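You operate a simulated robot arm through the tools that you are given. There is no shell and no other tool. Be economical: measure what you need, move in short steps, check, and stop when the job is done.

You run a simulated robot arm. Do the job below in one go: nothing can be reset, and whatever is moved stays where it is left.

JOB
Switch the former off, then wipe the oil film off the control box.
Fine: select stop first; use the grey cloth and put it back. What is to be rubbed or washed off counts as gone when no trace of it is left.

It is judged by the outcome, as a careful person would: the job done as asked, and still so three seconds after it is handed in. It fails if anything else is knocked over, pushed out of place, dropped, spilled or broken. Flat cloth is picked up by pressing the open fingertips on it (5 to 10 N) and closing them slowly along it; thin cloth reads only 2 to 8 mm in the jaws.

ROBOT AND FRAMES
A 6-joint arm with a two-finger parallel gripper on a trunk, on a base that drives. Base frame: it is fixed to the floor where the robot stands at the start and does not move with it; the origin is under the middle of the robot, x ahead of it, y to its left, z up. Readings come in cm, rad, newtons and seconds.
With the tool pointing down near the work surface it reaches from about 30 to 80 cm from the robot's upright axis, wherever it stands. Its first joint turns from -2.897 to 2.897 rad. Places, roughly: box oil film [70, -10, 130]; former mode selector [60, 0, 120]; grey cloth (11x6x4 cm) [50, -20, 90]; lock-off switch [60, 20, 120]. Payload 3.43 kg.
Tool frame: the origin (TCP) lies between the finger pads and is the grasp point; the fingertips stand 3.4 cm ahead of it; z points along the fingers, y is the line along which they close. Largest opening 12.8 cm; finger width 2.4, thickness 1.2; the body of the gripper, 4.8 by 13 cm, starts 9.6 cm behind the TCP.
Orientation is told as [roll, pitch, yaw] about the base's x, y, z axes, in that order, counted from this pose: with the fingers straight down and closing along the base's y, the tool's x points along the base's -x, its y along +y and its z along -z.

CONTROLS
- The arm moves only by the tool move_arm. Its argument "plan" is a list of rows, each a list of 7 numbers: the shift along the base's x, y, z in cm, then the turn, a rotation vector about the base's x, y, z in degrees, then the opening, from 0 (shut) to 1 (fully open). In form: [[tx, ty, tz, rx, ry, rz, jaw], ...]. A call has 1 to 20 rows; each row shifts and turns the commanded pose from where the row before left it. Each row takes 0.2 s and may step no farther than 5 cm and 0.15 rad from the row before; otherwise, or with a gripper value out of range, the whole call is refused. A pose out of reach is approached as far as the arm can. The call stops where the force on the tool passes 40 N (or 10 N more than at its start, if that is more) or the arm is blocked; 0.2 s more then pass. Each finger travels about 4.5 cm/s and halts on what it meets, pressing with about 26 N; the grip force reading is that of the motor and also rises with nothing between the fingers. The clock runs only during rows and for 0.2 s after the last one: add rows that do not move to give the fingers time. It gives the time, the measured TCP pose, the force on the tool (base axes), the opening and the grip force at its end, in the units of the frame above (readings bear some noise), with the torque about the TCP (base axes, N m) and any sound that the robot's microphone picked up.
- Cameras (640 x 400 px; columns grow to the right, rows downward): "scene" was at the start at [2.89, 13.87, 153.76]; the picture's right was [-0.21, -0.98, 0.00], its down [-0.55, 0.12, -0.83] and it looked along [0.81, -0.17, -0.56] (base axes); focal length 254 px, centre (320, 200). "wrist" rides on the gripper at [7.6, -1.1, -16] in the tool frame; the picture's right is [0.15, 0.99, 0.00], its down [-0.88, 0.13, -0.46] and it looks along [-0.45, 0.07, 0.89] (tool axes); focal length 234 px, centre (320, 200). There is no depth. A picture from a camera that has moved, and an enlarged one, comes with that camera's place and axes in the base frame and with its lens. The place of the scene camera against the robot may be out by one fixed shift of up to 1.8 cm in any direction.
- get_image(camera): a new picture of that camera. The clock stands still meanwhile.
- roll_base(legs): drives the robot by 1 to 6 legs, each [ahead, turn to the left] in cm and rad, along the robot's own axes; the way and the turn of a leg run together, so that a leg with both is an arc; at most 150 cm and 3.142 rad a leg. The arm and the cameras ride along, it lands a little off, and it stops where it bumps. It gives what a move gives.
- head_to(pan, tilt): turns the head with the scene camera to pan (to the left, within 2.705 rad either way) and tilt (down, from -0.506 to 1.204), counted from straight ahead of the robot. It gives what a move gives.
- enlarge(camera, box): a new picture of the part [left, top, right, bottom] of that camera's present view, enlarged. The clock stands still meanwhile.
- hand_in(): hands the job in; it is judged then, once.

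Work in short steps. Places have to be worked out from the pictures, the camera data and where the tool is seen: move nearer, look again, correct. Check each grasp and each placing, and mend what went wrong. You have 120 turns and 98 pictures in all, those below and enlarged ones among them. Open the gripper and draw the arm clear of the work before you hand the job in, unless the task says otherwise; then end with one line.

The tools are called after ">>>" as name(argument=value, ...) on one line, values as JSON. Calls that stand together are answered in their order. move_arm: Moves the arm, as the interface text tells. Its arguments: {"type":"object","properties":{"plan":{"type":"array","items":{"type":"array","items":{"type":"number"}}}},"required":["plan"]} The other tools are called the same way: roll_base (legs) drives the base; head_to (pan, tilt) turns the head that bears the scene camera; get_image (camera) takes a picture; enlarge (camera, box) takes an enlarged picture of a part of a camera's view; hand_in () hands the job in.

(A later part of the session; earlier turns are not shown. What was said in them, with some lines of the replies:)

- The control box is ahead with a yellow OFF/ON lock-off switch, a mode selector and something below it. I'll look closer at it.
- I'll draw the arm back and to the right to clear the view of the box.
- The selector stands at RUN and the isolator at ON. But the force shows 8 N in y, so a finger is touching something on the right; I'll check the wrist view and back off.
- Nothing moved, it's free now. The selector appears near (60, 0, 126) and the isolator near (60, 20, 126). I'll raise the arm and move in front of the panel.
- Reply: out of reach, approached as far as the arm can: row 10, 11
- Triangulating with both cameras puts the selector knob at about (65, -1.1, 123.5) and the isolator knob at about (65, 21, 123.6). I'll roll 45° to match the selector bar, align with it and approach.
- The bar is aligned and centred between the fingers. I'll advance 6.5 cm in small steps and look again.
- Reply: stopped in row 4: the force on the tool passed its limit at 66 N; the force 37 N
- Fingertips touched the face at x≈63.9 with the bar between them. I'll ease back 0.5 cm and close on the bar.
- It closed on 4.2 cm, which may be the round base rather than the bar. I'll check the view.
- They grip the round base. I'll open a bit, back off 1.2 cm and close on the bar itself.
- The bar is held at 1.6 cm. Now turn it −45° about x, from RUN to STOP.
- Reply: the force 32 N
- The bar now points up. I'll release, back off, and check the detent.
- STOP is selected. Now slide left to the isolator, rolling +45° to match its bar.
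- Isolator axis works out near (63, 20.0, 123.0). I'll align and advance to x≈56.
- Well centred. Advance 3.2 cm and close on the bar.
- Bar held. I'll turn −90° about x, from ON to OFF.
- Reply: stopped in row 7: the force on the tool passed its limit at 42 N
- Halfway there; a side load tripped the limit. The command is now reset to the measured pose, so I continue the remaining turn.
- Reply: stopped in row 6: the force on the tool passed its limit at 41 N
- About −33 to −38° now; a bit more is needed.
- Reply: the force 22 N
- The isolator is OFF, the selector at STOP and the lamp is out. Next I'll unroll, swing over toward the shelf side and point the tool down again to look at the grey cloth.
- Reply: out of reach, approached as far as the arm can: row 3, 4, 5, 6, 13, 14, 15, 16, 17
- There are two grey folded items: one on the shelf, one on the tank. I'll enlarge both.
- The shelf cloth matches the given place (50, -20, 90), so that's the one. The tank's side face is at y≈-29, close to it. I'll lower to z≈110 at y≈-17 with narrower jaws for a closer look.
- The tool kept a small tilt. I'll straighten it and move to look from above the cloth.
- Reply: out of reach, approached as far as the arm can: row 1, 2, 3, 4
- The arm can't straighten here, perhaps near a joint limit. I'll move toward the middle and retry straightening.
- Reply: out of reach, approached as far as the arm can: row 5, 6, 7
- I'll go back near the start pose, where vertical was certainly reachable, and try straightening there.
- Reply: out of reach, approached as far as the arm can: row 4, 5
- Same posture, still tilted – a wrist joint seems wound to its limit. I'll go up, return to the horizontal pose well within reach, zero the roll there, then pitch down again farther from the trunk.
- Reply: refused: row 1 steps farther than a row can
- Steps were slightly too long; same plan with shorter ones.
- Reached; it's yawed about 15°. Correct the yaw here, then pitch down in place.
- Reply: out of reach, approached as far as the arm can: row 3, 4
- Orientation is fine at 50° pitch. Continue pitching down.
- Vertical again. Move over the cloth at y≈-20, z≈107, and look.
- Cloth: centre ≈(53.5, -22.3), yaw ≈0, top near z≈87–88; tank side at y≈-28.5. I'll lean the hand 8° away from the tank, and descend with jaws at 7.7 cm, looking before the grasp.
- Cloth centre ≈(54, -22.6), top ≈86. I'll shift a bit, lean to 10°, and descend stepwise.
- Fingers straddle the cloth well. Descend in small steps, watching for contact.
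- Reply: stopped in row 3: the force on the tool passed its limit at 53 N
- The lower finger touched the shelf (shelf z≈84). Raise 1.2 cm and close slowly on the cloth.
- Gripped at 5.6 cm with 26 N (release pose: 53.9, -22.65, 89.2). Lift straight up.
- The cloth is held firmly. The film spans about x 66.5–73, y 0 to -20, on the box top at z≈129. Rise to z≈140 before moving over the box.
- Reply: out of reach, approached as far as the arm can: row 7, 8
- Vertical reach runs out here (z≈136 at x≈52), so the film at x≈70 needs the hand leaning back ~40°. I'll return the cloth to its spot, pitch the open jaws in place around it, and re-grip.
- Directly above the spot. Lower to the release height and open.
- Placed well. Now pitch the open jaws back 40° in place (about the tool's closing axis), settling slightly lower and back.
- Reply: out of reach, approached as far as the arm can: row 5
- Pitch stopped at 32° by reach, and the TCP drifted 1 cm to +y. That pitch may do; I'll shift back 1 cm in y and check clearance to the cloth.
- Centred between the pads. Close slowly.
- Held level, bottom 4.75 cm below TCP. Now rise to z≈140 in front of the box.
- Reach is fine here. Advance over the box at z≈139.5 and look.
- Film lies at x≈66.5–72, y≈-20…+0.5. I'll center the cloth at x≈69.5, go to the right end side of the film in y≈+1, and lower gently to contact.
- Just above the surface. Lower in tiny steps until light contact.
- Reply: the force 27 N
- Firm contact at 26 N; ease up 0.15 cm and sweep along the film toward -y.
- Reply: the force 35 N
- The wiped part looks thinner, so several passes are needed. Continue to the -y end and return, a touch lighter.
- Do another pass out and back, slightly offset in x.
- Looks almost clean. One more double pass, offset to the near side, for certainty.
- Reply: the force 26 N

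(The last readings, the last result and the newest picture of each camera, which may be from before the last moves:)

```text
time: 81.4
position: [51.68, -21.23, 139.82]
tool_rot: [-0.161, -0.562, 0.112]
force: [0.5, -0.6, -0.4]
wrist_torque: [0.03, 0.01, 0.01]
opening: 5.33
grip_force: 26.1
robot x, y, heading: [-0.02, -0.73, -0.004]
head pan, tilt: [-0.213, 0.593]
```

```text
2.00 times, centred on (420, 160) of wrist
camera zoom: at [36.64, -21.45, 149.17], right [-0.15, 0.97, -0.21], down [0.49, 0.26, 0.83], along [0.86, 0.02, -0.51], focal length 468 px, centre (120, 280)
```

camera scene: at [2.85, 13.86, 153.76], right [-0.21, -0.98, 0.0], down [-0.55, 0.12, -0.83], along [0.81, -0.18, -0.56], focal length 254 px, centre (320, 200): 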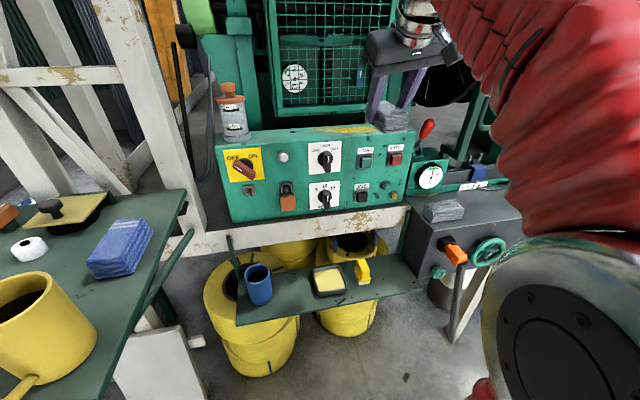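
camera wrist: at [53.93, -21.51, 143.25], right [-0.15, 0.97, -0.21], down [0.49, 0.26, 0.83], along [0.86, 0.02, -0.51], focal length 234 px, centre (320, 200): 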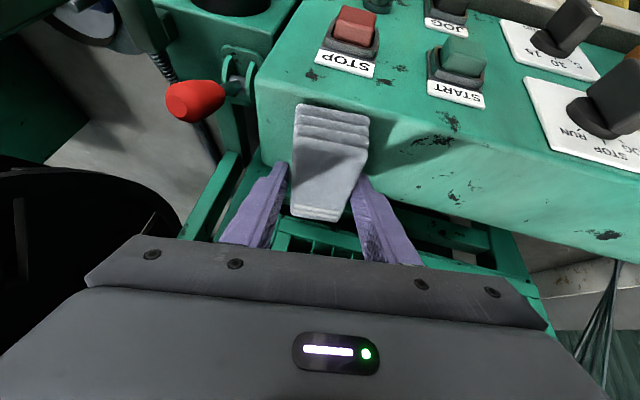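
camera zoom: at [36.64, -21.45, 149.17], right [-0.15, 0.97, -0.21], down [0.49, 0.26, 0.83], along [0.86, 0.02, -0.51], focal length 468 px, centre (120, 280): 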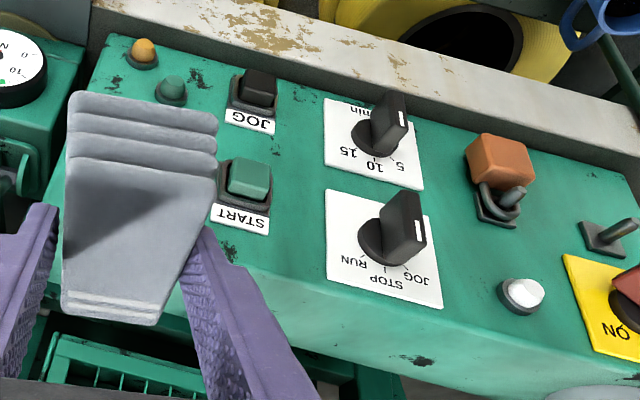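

No trace left. Now carry the cloth back along the same route to the shelf.

>>> move_arm(plan=[[0, 2, -4.5, 0, 0, 0, 0.25], [0, 1, -4.5, 0, 0, 0, 0.25], [0, 0, -4.5, 0, 0, 0, 0.25], [0, 0, -4.5, 0, 0, 0, 0.25], [0.3, 0, -4.5, 0, 0, 0, 0.25], [0.3, 0, -4.5, 0, 0, 0, 0.25], [0.3, -1, -4.5, 0, 0, 0, 0.25], [0.2, -1, -4.5, 0, 0, 0, 0.25], [0, -1, -4, 0, 0, 0, 0.25], [0, -0.5, -2, 0, 0, 0, 0.25], [0, 0, 0, 0, 0, 0, 0.25]])

>>> enlarge(camera="scene", box=[340, 180, 500, 300])

>>> get_image(camera="wrist")

```text
time: 83.8
position: [52.94, -21.67, 97.77]
tool_rot: [-0.162, -0.56, 0.111]
force: [0.0, -0.2, -0.3]
wrist_torque: [-0.04, 0.0, 0.01]
opening: 5.33
grip_force: 26.2
robot x, y, heading: [-0.15, -0.67, 0.001]
head pan, tilt: [-0.213, 0.593]
```

```text
3.33 times, centred on (420, 240) of scene
camera zoom: at [2.85, 13.86, 153.76], right [-0.21, -0.98, 0.0], down [-0.55, 0.12, -0.83], along [0.81, -0.18, -0.56], focal length 846 px, centre (-13, 67)
```

zoom: 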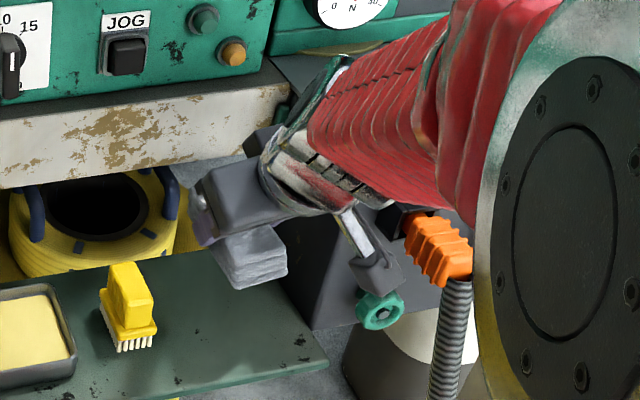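

```text
25 pictures are left
camera wrist: at [37.86, -21.9, 107.13], right [-0.15, 0.97, -0.21], down [0.49, 0.26, 0.83], along [0.86, 0.02, -0.51], focal length 234 px, centre (320, 200)
```

wrist: 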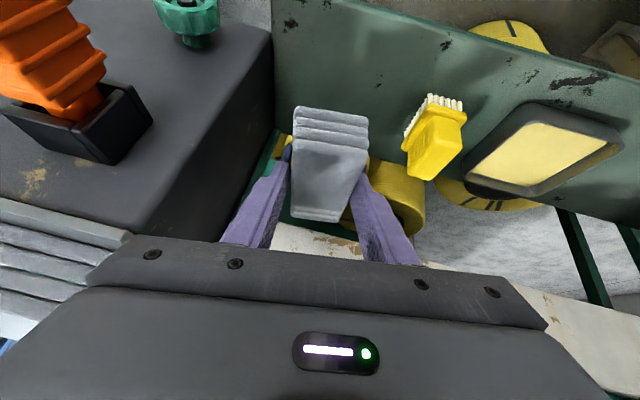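

Above its spot. Lower until the shelf takes it.

>>> move_arm(plan=[[0, -0.3, -3, 0, 0, 0, 0.25], [0, -0.2, -3, 0, 0, 0, 0.25], [0, 0, -2, 0, 0, 0, 0.25], [0, 0, -0.6, 0, 0, 0, 0.25], [0, 0, -0.3, 0, 0, 0, 0.25], [0, 0, 0, 0, 0, 0, 0.25]])

```text
time: 85.2
position: [52.91, -22.25, 88.77]
tool_rot: [-0.161, -0.559, 0.109]
force: [0.0, -0.3, 1.0]
wrist_torque: [0.02, -0.02, 0.01]
opening: 5.3
grip_force: 26.3
robot x, y, heading: [-0.17, -0.64, -0.003]
head pan, tilt: [-0.213, 0.593]
```

Barely touching; 0.15 cm more, then open.

>>> move_arm(plan=[[0, 0, -0.15, 0, 0, 0, 0.25], [0, 0, 0, 0, 0, 0, 0.25], [0, 0, 0, 0, 0, 0, 0.46], [0, 0, 0, 0, 0, 0, 0.52], [0, 0, 0, 0, 0, 0, 0.58], [0, 0, 0, 0, 0, 0, 0.6], [0, 0, 0, 0, 0, 0, 0.6]])

>>> enlarge(camera="wrist", box=[200, 80, 440, 230])

```text
time: 86.8
position: [53.0, -22.27, 88.71]
tool_rot: [-0.161, -0.56, 0.108]
force: [-0.7, -0.7, 0.5]
wrist_torque: [-0.01, 0.0, 0.0]
opening: 7.69
grip_force: 0.0
robot x, y, heading: [-0.14, -0.89, 0.0]
head pan, tilt: [-0.213, 0.593]
```

```text
2.67 times, centred on (320, 155) of wrist
camera zoom: at [37.85, -22.48, 98.13], right [-0.15, 0.97, -0.21], down [0.49, 0.26, 0.83], along [0.86, 0.02, -0.51], focal length 624 px, centre (320, 320)
```

zoom: 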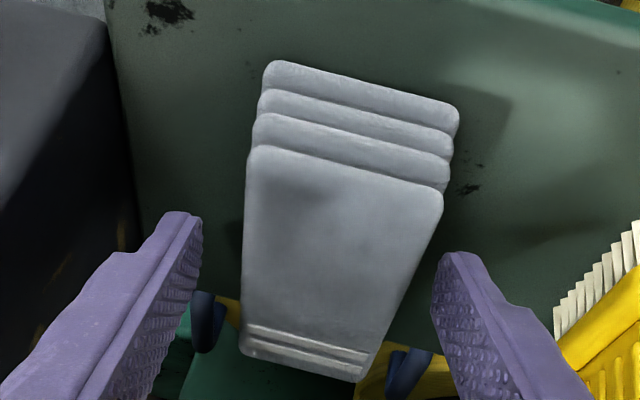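

Cloth is back in its place. Withdraw the hand straight up and back, clear of everything.

>>> move_arm(plan=[[0, 0, 2, 0, 0, 0, 0.6], [0, 0, 3, 0, 0, 0, 0.6], [0, 0.5, 4, 0, 0, 0, 0.6], [0, 1, 4, 0, 0, 0, 0.6], [-1, 3, 3, 0, 0, 0, 0.6], [-1, 4, 2, 0, 0, 0, 0.6], [0, 4, 0, 0, 0, 0, 0.6], [0, 0, 0, 0, 0, 0, 0.6]])

>>> get_image(camera="scene")

>>> enlarge(camera="scene", box=[200, 100, 440, 250])

>>> get_image(camera="wrist")

```text
time: 88.6
position: [50.87, -9.44, 106.62]
tool_rot: [-0.162, -0.56, 0.11]
force: [-0.5, 0.1, 0.0]
wrist_torque: [0.05, -0.02, -0.04]
opening: 7.68
grip_force: 0.0
robot x, y, heading: [-0.38, -0.77, -0.003]
head pan, tilt: [-0.213, 0.593]
```

```text
23 pictures are left
camera scene: at [2.84, 13.86, 153.76], right [-0.21, -0.98, 0.0], down [-0.55, 0.12, -0.83], along [0.81, -0.18, -0.56], focal length 254 px, centre (320, 200)
```

scene: 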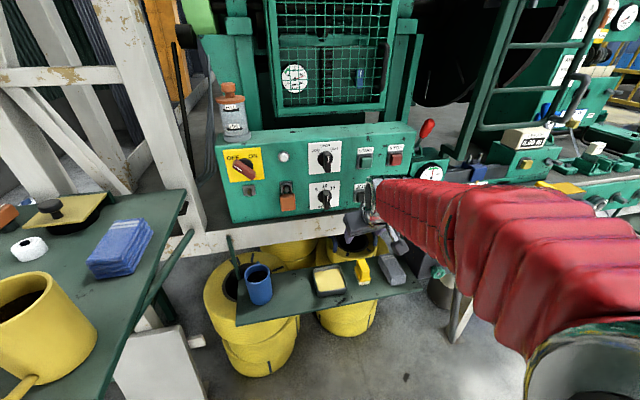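

```text
2.67 times, centred on (320, 175) of scene
camera zoom: at [2.84, 13.86, 153.76], right [-0.21, -0.98, 0.0], down [-0.55, 0.12, -0.83], along [0.81, -0.18, -0.56], focal length 677 px, centre (320, 267)
```

zoom: 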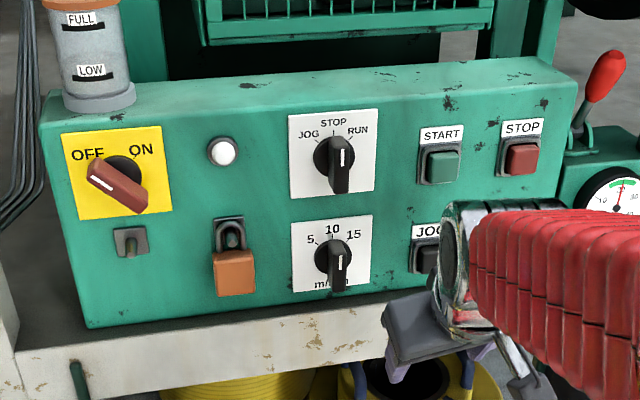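

```text
21 pictures are left
camera wrist: at [35.85, -9.73, 116.18], right [-0.15, 0.97, -0.21], down [0.49, 0.26, 0.83], along [0.86, 0.02, -0.51], focal length 234 px, centre (320, 200)
```

wrist: 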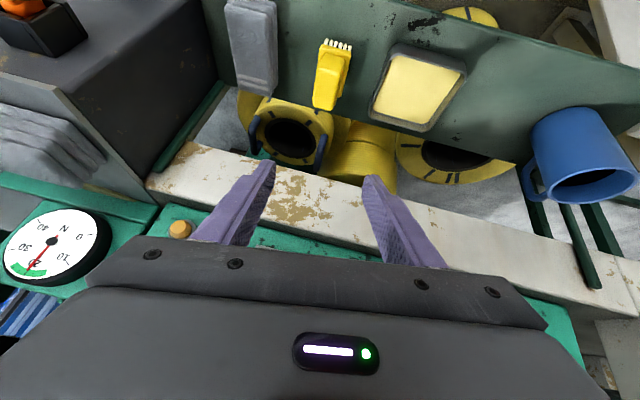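

STOP selected, isolator OFF, box clean, cloth back and everything else in place. Draw back a bit more with the jaws open, then hand in.

>>> move_arm(plan=[[-2, 0, 1, 0, 0, 0, 0.8], [-2, 0, 1, 0, 0, 0, 1], [0, 0, 0, 0, 0, 0, 1]])

>>> hand_in()

```text
time: 89.4
position: [46.86, -9.63, 108.67]
tool_rot: [-0.158, -0.561, 0.109]
force: [0.5, -0.2, -0.3]
wrist_torque: [0.02, -0.01, -0.01]
opening: 12.81
grip_force: 0.0
robot x, y, heading: [-0.02, -0.54, 0.002]
head pan, tilt: [-0.213, 0.593]
```

```text
The job is handed in.
```

I selected STOP, then turned the lock-off switch to OFF. I wiped the oil film off the control box until no trace showed, put the grey cloth back on its shelf, and handed the job in with the gripper open and the arm clear.
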